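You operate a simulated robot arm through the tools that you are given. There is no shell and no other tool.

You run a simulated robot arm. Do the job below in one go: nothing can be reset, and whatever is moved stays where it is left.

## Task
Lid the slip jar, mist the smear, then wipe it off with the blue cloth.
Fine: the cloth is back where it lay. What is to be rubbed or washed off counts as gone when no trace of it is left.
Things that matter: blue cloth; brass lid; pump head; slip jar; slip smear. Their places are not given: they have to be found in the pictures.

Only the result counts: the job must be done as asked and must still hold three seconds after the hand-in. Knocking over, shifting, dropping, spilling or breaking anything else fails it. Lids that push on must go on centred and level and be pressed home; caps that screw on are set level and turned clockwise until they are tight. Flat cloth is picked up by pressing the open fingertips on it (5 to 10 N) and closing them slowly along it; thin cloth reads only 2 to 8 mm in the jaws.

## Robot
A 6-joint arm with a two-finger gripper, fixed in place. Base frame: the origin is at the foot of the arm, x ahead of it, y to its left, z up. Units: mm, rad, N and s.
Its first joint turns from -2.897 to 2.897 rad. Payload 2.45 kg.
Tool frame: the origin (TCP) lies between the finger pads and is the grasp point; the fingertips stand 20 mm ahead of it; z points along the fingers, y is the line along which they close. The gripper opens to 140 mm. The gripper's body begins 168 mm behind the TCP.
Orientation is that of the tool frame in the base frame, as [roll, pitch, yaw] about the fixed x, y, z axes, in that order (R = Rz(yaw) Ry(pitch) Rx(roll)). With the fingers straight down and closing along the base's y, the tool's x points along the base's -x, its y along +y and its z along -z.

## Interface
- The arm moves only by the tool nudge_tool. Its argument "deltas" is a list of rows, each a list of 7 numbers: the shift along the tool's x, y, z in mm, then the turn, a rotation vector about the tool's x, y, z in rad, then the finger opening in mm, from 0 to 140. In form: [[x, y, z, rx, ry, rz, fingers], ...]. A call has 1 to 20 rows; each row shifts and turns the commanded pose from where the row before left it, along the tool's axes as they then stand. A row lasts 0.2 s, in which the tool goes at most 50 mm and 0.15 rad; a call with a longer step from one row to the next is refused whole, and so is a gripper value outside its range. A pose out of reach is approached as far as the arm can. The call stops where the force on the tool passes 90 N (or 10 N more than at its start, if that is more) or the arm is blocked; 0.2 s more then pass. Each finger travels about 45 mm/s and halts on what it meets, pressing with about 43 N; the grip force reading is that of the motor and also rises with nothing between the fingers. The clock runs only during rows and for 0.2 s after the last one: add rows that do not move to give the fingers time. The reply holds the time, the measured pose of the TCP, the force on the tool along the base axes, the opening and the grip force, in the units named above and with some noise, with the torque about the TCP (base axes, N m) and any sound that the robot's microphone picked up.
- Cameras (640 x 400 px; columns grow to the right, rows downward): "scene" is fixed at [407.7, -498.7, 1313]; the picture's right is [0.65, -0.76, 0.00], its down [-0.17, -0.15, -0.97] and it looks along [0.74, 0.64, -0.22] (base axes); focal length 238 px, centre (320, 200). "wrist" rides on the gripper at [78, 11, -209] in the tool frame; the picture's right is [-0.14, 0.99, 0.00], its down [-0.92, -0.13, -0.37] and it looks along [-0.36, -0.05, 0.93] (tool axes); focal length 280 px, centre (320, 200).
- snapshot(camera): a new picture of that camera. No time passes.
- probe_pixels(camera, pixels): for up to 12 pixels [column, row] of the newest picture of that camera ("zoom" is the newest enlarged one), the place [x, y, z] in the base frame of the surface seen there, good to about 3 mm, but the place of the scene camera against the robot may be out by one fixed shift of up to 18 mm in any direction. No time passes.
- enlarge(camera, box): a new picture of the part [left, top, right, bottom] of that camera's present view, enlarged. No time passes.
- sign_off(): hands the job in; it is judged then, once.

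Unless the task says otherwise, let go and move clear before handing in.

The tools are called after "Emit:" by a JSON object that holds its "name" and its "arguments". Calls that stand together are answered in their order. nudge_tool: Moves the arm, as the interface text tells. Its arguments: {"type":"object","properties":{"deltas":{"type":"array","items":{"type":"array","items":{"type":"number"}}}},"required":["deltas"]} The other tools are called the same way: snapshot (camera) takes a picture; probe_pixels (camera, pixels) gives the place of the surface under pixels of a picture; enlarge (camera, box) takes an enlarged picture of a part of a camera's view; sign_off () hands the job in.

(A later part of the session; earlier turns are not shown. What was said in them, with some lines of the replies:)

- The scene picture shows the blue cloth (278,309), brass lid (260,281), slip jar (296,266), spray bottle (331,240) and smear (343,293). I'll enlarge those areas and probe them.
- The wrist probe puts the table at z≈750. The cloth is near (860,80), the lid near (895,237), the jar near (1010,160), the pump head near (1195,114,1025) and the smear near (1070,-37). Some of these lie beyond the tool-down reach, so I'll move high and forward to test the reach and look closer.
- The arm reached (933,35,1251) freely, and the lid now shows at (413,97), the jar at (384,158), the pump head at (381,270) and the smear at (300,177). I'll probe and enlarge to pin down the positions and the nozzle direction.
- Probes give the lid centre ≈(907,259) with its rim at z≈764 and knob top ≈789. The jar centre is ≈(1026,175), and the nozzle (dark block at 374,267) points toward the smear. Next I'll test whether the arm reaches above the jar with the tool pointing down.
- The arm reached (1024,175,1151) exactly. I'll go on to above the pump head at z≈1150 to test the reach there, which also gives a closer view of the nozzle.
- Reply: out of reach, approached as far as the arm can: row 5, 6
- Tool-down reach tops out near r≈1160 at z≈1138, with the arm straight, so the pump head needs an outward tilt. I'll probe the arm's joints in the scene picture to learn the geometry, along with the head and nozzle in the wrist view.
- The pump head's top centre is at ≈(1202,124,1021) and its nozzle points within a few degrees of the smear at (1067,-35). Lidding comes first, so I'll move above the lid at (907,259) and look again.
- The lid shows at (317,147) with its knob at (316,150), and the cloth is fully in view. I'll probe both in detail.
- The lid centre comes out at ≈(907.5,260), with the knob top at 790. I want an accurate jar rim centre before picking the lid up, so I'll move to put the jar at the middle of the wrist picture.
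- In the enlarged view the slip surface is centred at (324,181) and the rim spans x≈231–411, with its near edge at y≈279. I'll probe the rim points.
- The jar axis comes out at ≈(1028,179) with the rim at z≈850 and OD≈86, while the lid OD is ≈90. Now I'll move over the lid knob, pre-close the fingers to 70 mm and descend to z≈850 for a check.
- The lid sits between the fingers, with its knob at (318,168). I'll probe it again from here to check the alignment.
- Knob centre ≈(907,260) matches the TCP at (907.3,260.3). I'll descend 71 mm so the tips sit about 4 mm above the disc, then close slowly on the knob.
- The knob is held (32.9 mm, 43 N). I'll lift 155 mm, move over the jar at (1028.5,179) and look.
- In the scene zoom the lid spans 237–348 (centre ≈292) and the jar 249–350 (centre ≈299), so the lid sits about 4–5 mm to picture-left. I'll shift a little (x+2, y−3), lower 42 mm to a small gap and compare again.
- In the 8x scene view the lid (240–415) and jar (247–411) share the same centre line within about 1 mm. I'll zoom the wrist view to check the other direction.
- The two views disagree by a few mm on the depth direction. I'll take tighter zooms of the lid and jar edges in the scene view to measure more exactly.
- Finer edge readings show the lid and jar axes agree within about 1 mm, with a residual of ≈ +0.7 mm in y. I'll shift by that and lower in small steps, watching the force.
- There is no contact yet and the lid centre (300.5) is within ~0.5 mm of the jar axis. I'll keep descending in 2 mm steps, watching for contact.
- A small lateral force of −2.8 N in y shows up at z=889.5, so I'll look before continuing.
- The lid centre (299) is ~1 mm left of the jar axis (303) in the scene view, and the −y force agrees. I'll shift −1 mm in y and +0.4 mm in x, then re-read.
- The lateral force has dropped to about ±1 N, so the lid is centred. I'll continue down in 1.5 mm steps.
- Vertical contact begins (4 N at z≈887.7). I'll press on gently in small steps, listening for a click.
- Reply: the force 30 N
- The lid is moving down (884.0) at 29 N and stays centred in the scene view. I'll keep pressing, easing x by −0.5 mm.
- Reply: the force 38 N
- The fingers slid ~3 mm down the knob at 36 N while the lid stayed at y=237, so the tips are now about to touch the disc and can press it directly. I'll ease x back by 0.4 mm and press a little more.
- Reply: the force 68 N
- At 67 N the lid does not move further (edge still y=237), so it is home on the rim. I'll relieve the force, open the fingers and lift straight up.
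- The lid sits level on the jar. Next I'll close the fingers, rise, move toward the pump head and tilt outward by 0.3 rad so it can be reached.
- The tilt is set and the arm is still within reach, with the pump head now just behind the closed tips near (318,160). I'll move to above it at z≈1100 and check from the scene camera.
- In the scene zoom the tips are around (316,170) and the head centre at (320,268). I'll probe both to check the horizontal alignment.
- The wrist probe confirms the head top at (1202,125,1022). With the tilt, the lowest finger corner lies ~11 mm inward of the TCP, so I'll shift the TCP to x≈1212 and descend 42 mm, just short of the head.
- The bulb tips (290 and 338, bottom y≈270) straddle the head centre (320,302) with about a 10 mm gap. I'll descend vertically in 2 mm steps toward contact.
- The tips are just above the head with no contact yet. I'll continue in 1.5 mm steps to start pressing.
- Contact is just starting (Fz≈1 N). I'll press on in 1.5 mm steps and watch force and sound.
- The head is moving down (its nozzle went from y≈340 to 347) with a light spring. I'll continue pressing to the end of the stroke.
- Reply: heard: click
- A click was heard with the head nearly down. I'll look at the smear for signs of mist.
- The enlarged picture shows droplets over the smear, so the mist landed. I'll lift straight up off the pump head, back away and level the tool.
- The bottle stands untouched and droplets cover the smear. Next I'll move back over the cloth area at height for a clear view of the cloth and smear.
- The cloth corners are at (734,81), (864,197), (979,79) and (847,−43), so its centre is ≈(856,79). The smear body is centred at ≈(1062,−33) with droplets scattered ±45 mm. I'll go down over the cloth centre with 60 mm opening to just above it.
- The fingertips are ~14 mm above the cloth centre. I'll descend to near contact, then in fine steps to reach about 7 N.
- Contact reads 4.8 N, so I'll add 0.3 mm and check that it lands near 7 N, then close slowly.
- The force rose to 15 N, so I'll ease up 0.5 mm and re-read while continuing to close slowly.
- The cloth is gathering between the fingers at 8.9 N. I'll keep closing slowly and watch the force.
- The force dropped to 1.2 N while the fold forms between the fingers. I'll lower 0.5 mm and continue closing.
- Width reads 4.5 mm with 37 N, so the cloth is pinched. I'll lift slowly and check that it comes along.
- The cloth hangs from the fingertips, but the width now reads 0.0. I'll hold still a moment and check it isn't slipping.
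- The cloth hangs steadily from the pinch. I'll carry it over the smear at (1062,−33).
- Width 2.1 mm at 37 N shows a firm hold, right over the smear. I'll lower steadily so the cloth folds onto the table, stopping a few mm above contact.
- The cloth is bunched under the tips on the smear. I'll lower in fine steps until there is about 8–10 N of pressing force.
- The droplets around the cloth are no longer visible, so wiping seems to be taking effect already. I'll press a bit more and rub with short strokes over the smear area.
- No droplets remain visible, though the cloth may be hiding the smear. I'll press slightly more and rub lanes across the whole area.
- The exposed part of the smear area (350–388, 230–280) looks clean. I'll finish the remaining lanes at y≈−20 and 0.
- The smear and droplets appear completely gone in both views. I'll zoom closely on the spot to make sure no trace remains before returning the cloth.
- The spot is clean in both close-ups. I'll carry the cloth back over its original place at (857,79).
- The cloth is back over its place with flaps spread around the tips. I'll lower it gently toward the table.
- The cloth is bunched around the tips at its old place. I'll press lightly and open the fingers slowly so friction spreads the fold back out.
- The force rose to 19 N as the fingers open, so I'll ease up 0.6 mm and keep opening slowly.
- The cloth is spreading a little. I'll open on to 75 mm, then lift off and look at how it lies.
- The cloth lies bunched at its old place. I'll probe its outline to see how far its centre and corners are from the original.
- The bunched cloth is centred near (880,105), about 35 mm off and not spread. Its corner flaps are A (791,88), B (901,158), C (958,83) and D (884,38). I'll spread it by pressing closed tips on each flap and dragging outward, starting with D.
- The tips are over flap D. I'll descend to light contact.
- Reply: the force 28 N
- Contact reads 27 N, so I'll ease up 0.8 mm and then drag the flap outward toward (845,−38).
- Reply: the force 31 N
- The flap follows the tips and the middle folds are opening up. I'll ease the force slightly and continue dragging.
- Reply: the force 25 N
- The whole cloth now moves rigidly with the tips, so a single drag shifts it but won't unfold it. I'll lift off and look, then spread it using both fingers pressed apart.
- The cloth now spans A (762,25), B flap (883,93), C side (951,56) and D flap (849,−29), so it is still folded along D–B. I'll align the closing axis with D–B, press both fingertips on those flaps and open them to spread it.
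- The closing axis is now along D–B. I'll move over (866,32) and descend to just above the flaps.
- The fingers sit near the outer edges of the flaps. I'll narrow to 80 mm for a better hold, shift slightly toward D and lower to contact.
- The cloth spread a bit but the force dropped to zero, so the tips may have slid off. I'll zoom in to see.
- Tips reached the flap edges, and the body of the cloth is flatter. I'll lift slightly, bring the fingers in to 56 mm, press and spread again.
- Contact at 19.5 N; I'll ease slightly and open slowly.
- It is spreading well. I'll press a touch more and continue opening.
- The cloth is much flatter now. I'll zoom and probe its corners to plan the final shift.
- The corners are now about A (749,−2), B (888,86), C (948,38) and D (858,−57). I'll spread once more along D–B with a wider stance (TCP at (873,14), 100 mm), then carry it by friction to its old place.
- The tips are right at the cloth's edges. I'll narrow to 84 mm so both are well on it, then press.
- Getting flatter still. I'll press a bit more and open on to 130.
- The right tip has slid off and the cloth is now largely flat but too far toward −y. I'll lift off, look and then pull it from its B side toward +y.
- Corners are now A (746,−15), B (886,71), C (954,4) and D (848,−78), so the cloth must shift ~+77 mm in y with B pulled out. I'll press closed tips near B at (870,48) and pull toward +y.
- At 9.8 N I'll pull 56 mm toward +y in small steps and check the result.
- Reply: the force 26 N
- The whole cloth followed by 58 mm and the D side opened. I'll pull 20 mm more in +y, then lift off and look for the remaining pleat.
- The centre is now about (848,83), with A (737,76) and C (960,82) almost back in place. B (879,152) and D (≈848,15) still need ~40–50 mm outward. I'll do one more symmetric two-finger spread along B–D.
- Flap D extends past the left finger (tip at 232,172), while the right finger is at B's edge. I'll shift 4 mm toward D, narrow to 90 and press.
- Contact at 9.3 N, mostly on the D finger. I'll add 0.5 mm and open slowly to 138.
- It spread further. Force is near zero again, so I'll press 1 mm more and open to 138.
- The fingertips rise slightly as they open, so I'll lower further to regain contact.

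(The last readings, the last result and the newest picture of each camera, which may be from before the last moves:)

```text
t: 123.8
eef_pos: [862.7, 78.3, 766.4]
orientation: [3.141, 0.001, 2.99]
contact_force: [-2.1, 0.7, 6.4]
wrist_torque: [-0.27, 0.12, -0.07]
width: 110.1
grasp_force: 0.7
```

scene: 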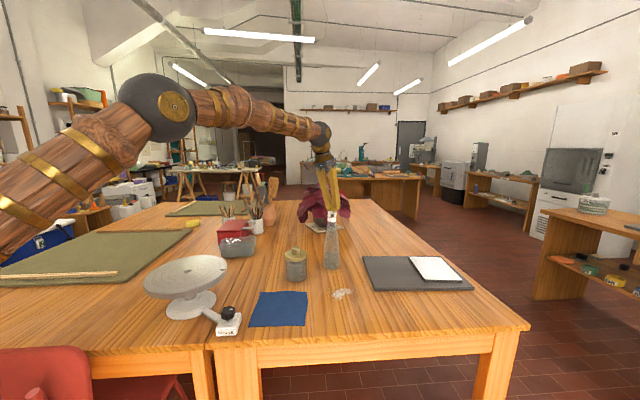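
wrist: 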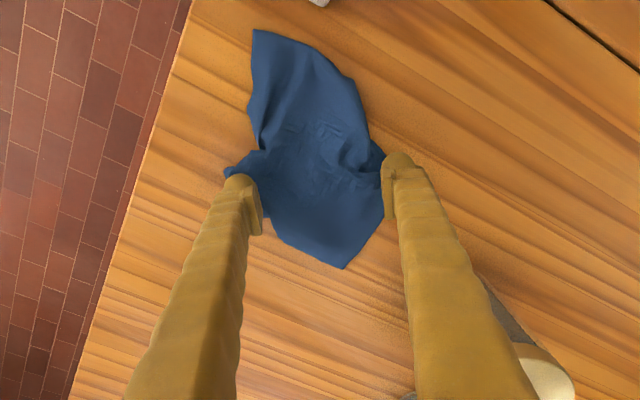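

Emit:
{"name": "nudge_tool", "arguments": {"deltas": [[0, 0, 0.5, 0, 0, 0, 110], [0, 0, 0.3, 0, 0, 0, 114], [0, 0, 0.3, 0, 0, 0, 118], [0, 0, 0.4, 0, 0, 0, 122], [0, 0, 0.4, 0, 0, 0, 126], [0, 0, 0.4, 0, 0, 0, 130]]}}

Emit:
{"name": "enlarge", "arguments": {"camera": "wrist", "box": [200, 10, 430, 290]}}

```text
t: 125.2
eef_pos: [862.2, 79.2, 763.8]
orientation: [-3.141, 0.003, 2.989]
contact_force: [0.9, 0.8, 5.6]
wrist_torque: [-0.4, 0.09, -0.06]
width: 130.3
grasp_force: 0.2
```

```text
1.43 times, centred on (315, 150) of wrist
```

zoom: 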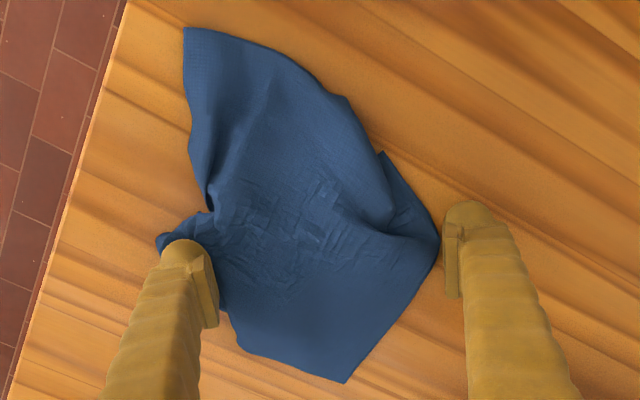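

The D side is out now but the cloth shifted ~20 mm toward −y as the B finger slid off. I'll lift off and measure.

Emit:
{"name": "nudge_tool", "arguments": {"deltas": [[0, 0, -6, 0, 0, 0, 134], [0, 0, -25, 0, 0, 0, 140], [0, 0, -40, 0, 0, 0, 140], [10, 5, -40, 0, 0, 0, 140], [15, 10, -40, 0, 0, 0, 140], [15, 10, -15, 0, 0, 0, 140], [0, 0, 0, 0, 0, 0, 140]]}}

Emit:
{"name": "snapshot", "arguments": {"camera": "wrist"}}

Emit:
{"name": "enlarge", "arguments": {"camera": "scene", "box": [240, 250, 340, 340]}}

Emit:
{"name": "enlarge", "arguments": {"camera": "wrist", "box": [230, 80, 380, 250]}}

```text
t: 126.8
eef_pos: [826.2, 109.3, 930.6]
orientation: [-3.141, 0.001, 2.99]
contact_force: [-0.3, 0.0, -0.4]
wrist_torque: [-0.01, 0.01, 0.02]
width: 139.9
grasp_force: 0.1
```

```text
taken
```

wrist: 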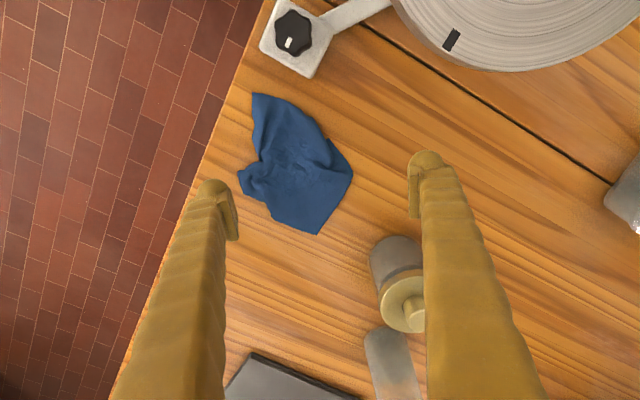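

```text
4.44 times, centred on (290, 295) of scene
```

zoom: 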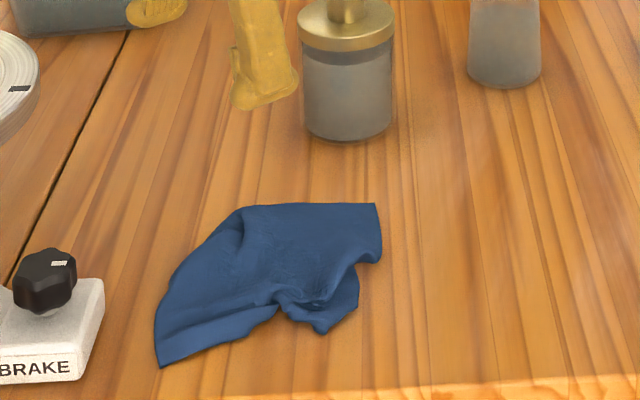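

```text
2.35 times, centred on (305, 165) of wrist
```

zoom: 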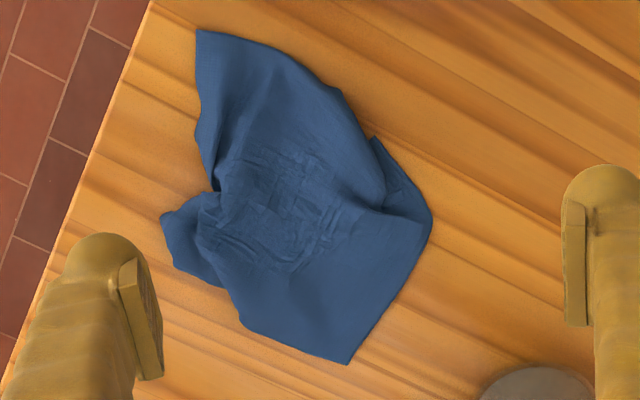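

Emit:
{"name": "probe_pixels", "arguments": {"camera": "wrist", "pixels": [[253, 94], [290, 106], [312, 125], [331, 152], [351, 174], [338, 208], [317, 234], [280, 215], [239, 176], [258, 155], [254, 130], [300, 165]]}}

```text
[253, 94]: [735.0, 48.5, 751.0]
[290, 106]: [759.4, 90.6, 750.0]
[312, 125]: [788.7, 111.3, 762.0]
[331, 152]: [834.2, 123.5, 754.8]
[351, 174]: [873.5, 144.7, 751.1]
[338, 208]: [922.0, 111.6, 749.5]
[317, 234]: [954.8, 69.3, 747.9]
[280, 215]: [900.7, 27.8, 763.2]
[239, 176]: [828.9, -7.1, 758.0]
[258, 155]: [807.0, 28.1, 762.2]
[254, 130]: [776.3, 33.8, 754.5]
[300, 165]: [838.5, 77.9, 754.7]
```

Now A (735,48), B (873,145), C (955,69) and D (829,−7), with the centre ≈(846,70). A final pull from B by about (+8,+30) should centre it and stretch B–D. I'll press closed tips near B at (868,122).

Emit:
{"name": "nudge_tool", "arguments": {"deltas": [[-20, 10, 0, 0, 0, 0, 100], [-19, 10, 20, 0, 0, 0, 60], [0, 0, 35, 0, 0, 0, 30], [0, 0, 40, 0, 0, 0, 0], [0, 0, 40, 0, 0, 0, 0], [0, 0, 15, 0, 0, 0, 0], [0, 0, 5, 0, 0, 0, 0], [0, 0, 2.5, 0, 0, 0, 0], [0, 0, 0, 0, 0, 0, 0]]}}

Emit:
{"name": "snapshot", "arguments": {"camera": "wrist"}}

```text
t: 128.8
eef_pos: [868.2, 123.0, 773.5]
orientation: [3.141, 0.003, 2.989]
contact_force: [0.3, 0.3, 4.5]
wrist_torque: [-0.03, 0.02, -0.01]
width: 0.2
grasp_force: 26.9
```

```text
taken
```

wrist: 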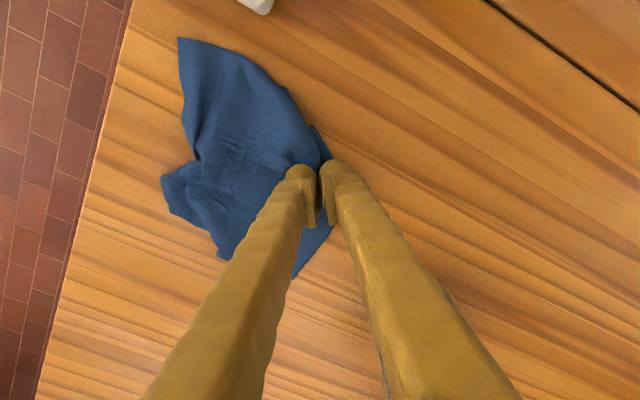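

Emit:
{"name": "nudge_tool", "arguments": {"deltas": [[0, 0, 0.6, 0, 0, 0, 0], [-0.3, 2.5, 0, 0, 0, 0, 0], [-0.56, 4.97, 0, 0, 0, 0, 0], [-0.56, 4.97, 0, 0, 0, 0, 0], [-0.56, 4.97, 0, 0, 0, 0, 0], [-0.56, 4.97, 0, 0, 0, 0, 0], [-0.56, 4.97, 0, 0, 0, 0, 0], [-0.56, 4.97, 0, 0, 0, 0, 0], [0, 0, 0, 0, 0, 0, 0], [0, 0, -4, 0, 0, 0, 0], [0, 0, -25, 0, 0, 0, 0], [0, 0, -40, 0, 0, 0, 30], [20, -5, -40, 0, 0, 0, 70], [20, -5, -40, 0, 0, 0, 110], [0, 0, -10, 0, 0, 0, 140], [0, 0, 0, 0, 0, 0, 140]]}}

Emit:
{"name": "snapshot", "arguments": {"camera": "wrist"}}

Emit:
{"name": "enlarge", "arguments": {"camera": "scene", "box": [240, 250, 340, 340]}}

```text
t: 132.2
eef_pos: [836.9, 150.6, 930.5]
orientation: [-3.141, 0.002, 2.99]
contact_force: [0.1, -0.3, 0.2]
wrist_torque: [-0.01, 0.0, -0.02]
width: 104.6
grasp_force: 0.0
```

```text
taken
```

wrist: 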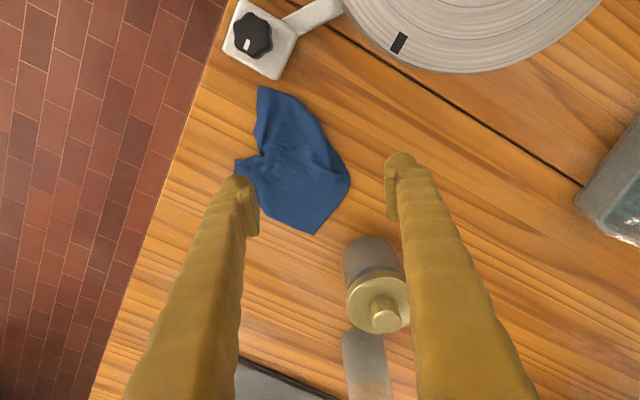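

```text
4.44 times, centred on (290, 295) of scene
```

zoom: 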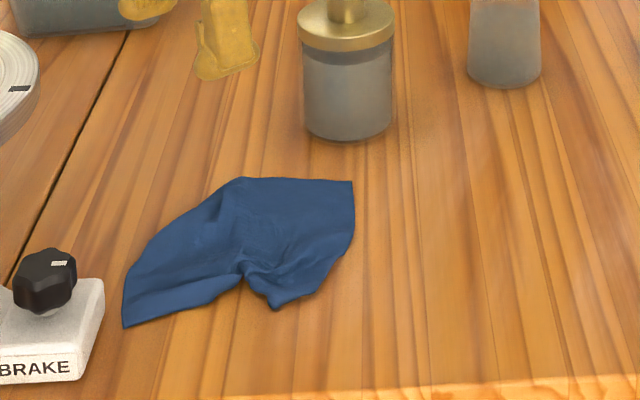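

Emit:
{"name": "probe_pixels", "arguments": {"camera": "wrist", "pixels": [[259, 87], [290, 96], [310, 112], [330, 145], [350, 177], [338, 208], [316, 234], [285, 222], [265, 206], [236, 162], [262, 155], [256, 125]]}}

Emit:
{"name": "enlarge", "arguments": {"camera": "wrist", "box": [225, 75, 375, 245]}}

```text
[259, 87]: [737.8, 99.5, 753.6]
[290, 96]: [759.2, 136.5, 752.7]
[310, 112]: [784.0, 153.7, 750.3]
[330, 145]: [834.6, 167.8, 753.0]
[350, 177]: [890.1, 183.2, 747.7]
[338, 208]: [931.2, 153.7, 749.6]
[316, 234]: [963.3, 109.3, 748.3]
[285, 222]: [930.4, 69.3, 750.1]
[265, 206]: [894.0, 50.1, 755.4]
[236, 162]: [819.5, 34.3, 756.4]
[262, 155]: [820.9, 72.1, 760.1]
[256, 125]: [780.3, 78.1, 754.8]
```

```text
2.35 times, centred on (300, 160) of wrist
```

zoom: 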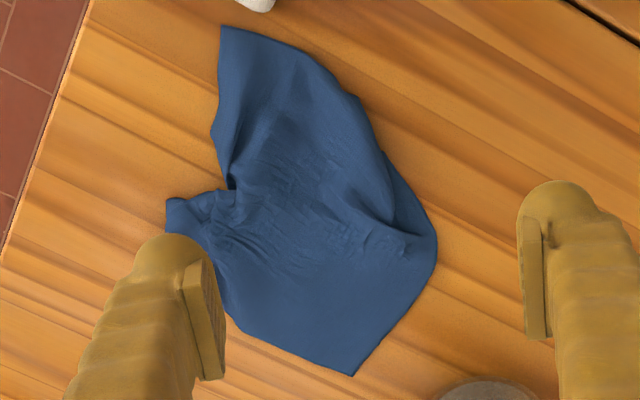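

The cloth went ~40 mm, so now A (738,99), B (890,183), C (963,109) and D (819,34), with the centre ≈(853,112). I'll press near D at (845,56) and pull −y about 40 mm, which should both unfold D and re-centre it.

Emit:
{"name": "nudge_tool", "arguments": {"deltas": [[-7.4, -31, 0, 0, 0, 0, 100], [-7.4, -31, 0, 0, 0, 0, 60], [-7.4, -31, 20, 0, 0, 0, 20], [0, 0, 35, 0, 0, 0, 0], [0, 0, 40, 0, 0, 0, 0], [0, 0, 40, 0, 0, 0, 0], [0, 0, 15, 0, 0, 0, 0], [0, 0, 5, 0, 0, 0, 0], [0, 0, 0, 0, 0, 0, 0]]}}

Emit:
{"name": "snapshot", "arguments": {"camera": "wrist"}}

```text
t: 134.2
eef_pos: [845.4, 55.4, 776.7]
orientation: [-3.139, 0.001, 2.991]
contact_force: [-0.4, -0.4, 0.2]
wrist_torque: [0.01, 0.02, 0.0]
width: 0.0
grasp_force: 29.3
```

```text
taken
```

wrist: 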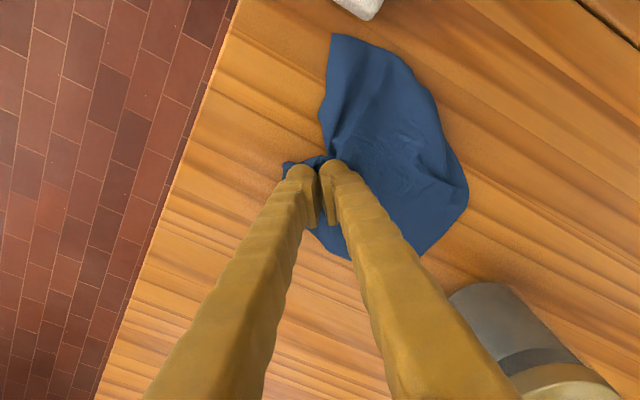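

Emit:
{"name": "nudge_tool", "arguments": {"deltas": [[0, 0, 2, 0, 0, 0, 0], [0, 0, 1.5, 0, 0, 0, 0], [0, 0, 0.5, 0, 0, 0, 0], [0, 0, 0, 0, 0, 0, 0]]}}

```text
t: 135.2
eef_pos: [843.9, 54.5, 772.6]
orientation: [-3.139, 0.001, 2.988]
contact_force: [0.1, 0.1, -0.3]
wrist_torque: [0.03, 0.0, -0.03]
width: 0.2
grasp_force: 29.4
```

Emit:
{"name": "nudge_tool", "arguments": {"deltas": [[0, 0, 0.8, 0, 0, 0, 0], [0, 0, 0.6, 0, 0, 0, 0], [0, 0, 0, 0, 0, 0, 0]]}}

```text
t: 136.0
eef_pos: [844.1, 56.2, 771.5]
orientation: [-3.141, 0.001, 2.989]
contact_force: [0.1, -0.8, 2.3]
wrist_torque: [-0.02, 0.0, -0.02]
width: 0.0
grasp_force: 30.0
```

Emit:
{"name": "nudge_tool", "arguments": {"deltas": [[0, 0, 0.5, 0, 0, 0, 0], [-0.6, -2.4, 0, 0, 0, 0, 0], [-1.15, -4.88, 0, 0, 0, 0, 0], [-1.15, -4.88, 0, 0, 0, 0, 0], [-1.15, -4.88, 0, 0, 0, 0, 0], [-1.15, -4.88, 0, 0, 0, 0, 0], [-1.15, -4.88, 0, 0, 0, 0, 0]]}}

Emit:
{"name": "snapshot", "arguments": {"camera": "wrist"}}

Emit:
{"name": "enlarge", "arguments": {"camera": "scene", "box": [240, 250, 340, 340]}}

```text
t: 137.6
eef_pos: [845.6, 28.2, 770.9]
orientation: [3.141, 0.0, 2.99]
contact_force: [-0.2, 4.1, 17.7]
wrist_torque: [0.07, 0.11, -0.06]
width: 0.1
grasp_force: 29.4
```

```text
taken
```

wrist: 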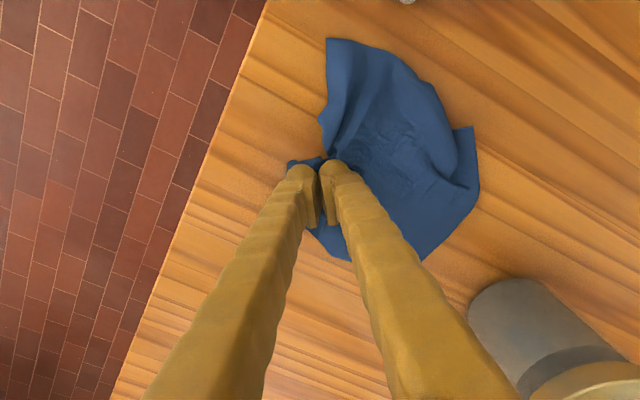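

```text
4.44 times, centred on (290, 295) of scene
```

zoom: 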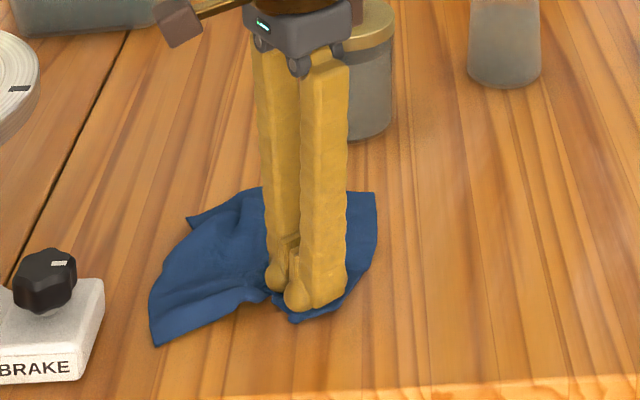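

The B corner has popped out (scene zoom (190,218)) and the cloth is nearly square now. I'll pull about 10 mm more, then lift off and measure.

Emit:
{"name": "nudge_tool", "arguments": {"deltas": [[-1.15, -4.88, 0, 0, 0, 0, 0], [-1.15, -4.88, 0, 0, 0, 0, 0], [0, 0, 0, 0, 0, 0, 0], [0, 0, -4, 0, 0, 0, 0], [0, 0, -25, 0, 0, 0, 0], [0, 5, -40, 0, 0, 0, 30], [15, 15, -40, 0, 0, 0, 70], [15, 15, -40, 0, 0, 0, 110], [0, 20, -10, 0, 0, 0, 140], [0, 20, 0, 0, 0, 0, 140], [0, 0, 0, 0, 0, 0, 140]]}}

Emit:
{"name": "snapshot", "arguments": {"camera": "wrist"}}

Emit:
{"name": "enlarge", "arguments": {"camera": "scene", "box": [240, 250, 340, 340]}}

```text
t: 140.0
eef_pos: [829.0, 97.8, 932.2]
orientation: [-3.14, 0.002, 2.99]
contact_force: [0.2, 0.0, -0.3]
wrist_torque: [-0.02, -0.01, -0.01]
width: 119.5
grasp_force: 0.2
```

```text
taken
```

wrist: 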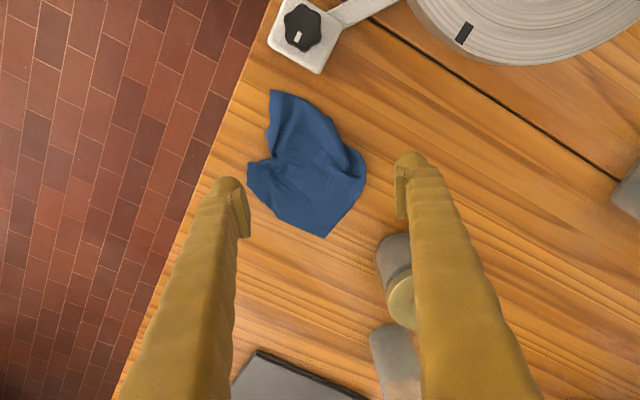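

```text
4.44 times, centred on (290, 295) of scene
```

zoom: 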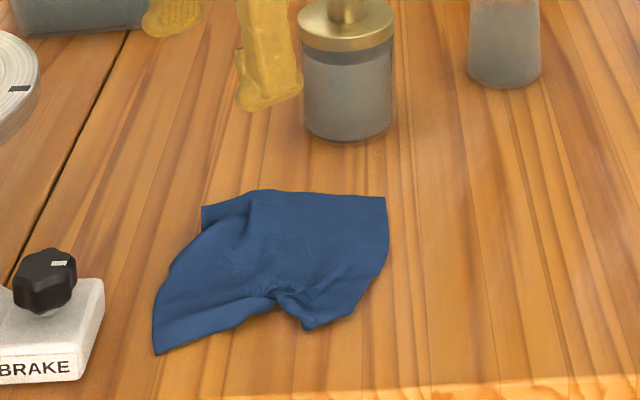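

Emit:
{"name": "probe_pixels", "arguments": {"camera": "wrist", "pixels": [[272, 91], [310, 105], [330, 122], [343, 148], [362, 153], [364, 185], [325, 237], [285, 217], [250, 176], [250, 163], [270, 157], [267, 130]]}}

Emit:
{"name": "enlarge", "arguments": {"camera": "wrist", "box": [235, 75, 385, 245]}}

```text
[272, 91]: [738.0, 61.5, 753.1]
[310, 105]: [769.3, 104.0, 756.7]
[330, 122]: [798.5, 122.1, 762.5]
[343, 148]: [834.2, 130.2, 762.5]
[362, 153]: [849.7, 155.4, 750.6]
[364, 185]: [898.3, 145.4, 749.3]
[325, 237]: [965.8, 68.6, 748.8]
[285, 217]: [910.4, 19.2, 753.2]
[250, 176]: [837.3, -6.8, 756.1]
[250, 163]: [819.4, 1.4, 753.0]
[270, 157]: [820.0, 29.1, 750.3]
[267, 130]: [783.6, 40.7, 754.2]
```

```text
2.35 times, centred on (310, 160) of wrist
```

zoom: 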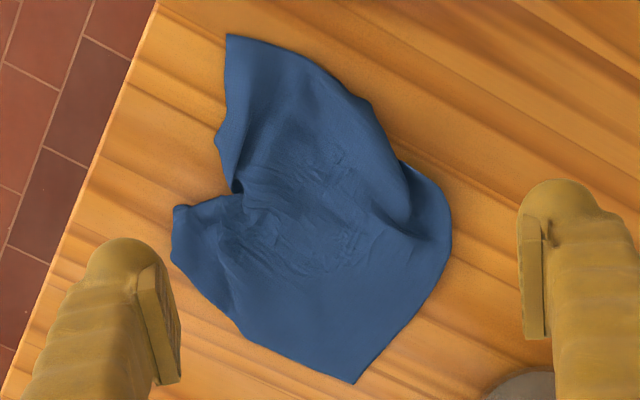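

The cloth's area centre is now ≈(856,75) against the original (856,79), with corners A (738,62), C (966,69), B (≈865,155) and D (≈828,−5) near their old places. I'll leave it, raise the arm clear and check everything.

Emit:
{"name": "nudge_tool", "arguments": {"deltas": [[0, 0, -40, 0, 0, 0.074, 140], [0, 0, -45, 0, 0, 0.074, 140], [0, 0, -45, 0, 0, 0, 140], [0, 0, -45, 0, 0, -0.148, 140], [0, 0, -45, 0, 0, -0.148, 140], [10, 0, -45, 0, 0, 0, 140], [10, 0, -45, 0, 0, 0, 140], [0, 0, 0, 0, 0, 0, 140]]}}

Emit:
{"name": "snapshot", "arguments": {"camera": "wrist"}}

Emit:
{"name": "snapshot", "arguments": {"camera": "scene"}}

Emit:
{"name": "enlarge", "arguments": {"camera": "scene", "box": [200, 190, 400, 340]}}

Emit:
{"name": "enlarge", "arguments": {"camera": "scene", "box": [310, 270, 380, 315]}}

```text
t: 141.8
eef_pos: [803.5, 97.0, 1241.8]
orientation: [-3.141, 0.002, 3.138]
contact_force: [0.0, 0.6, 0.5]
wrist_torque: [0.03, -0.01, 0.0]
width: 140.0
grasp_force: 0.1
```

```text
taken
```

wrist: 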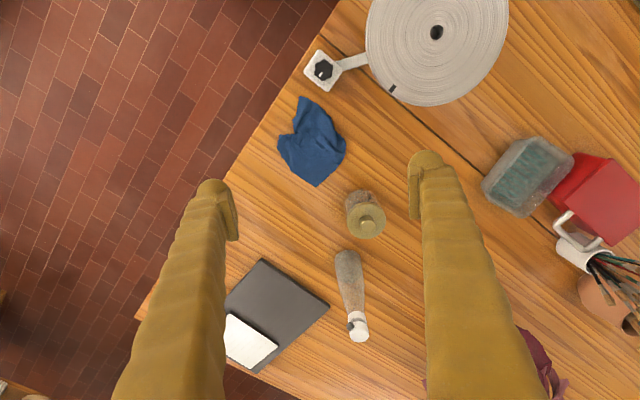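

```text
taken
```

scene: 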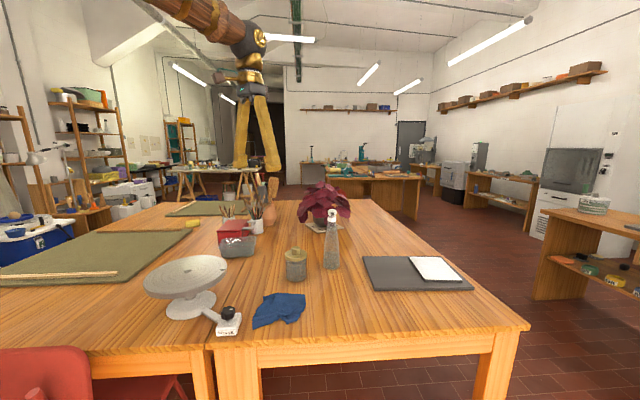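

```text
2.67 times, centred on (300, 265) of scene
```

zoom: 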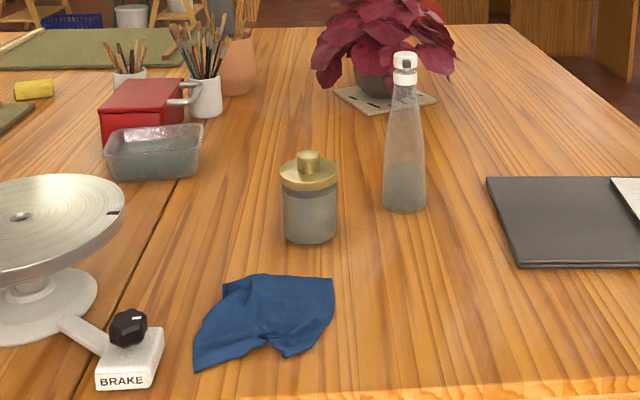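

```text
8.89 times, centred on (345, 292) of scene
```

zoom: 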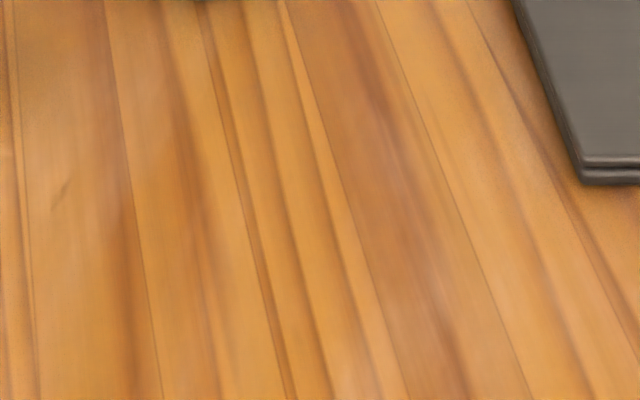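

The bottle, slate and jar stand as before, the table where the smear was looks clean, and the cloth covers its old spot. One last close look at the lid before handing in.

Emit:
{"name": "enlarge", "arguments": {"camera": "scene", "box": [277, 240, 317, 285]}}

Emit:
{"name": "enlarge", "arguments": {"camera": "wrist", "box": [250, 80, 400, 260]}}

```text
8.89 times, centred on (297, 262) of scene
```

zoom: 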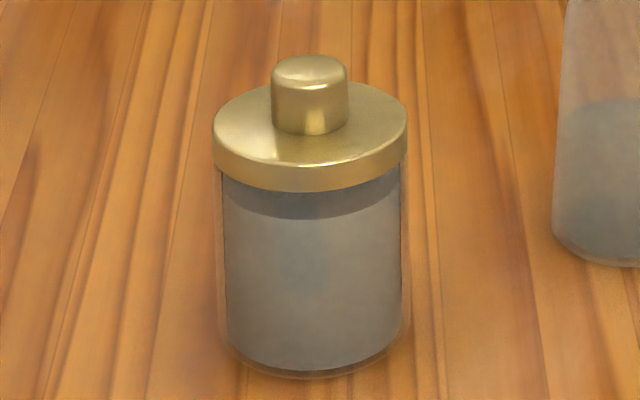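

```text
2.22 times, centred on (325, 170) of wrist
```

zoom: 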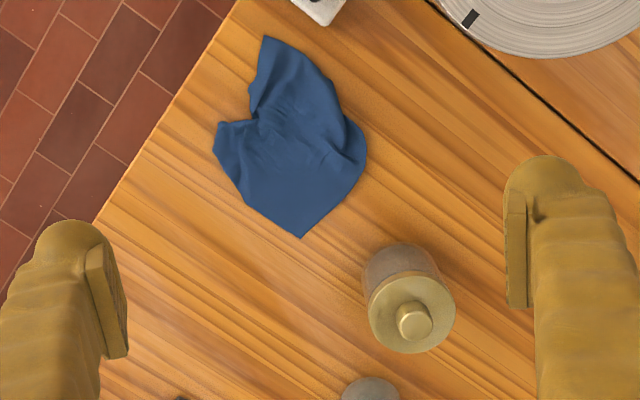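

The lid sits level, centred and fully down on the jar, no trace of the smear or droplets shows, and the cloth lies back on its old spot, slightly creased. The arm is clear with its fingers empty, so I'm handing in.

Emit:
{"name": "sign_off", "arguments": {}}

```text
The job is handed in.
```

The job is handed in: the jar is lidded, the smear is wiped away and the cloth is back on its old spot, though not as flat as it first lay.

- **Lid:** It went on centred and level. I pressed it to 67 N and it moved no further, so I took it as home.
- **Smear:** One press of the pump head gave a click, and droplets landed over the smear. After wiping with the cloth, close-up pictures showed no smear or droplets left.
- **Cloth:** Its centre is at about (856, 75), against (856, 79) at the start. A pleat remains, so it covers roughly 70% of its original area. Two corners sit about 20 mm from where they were, and the other two about 40 to 45 mm.

In the last pictures nothing else looked knocked over or moved. The fingers were empty and the arm was raised clear before hand-in.
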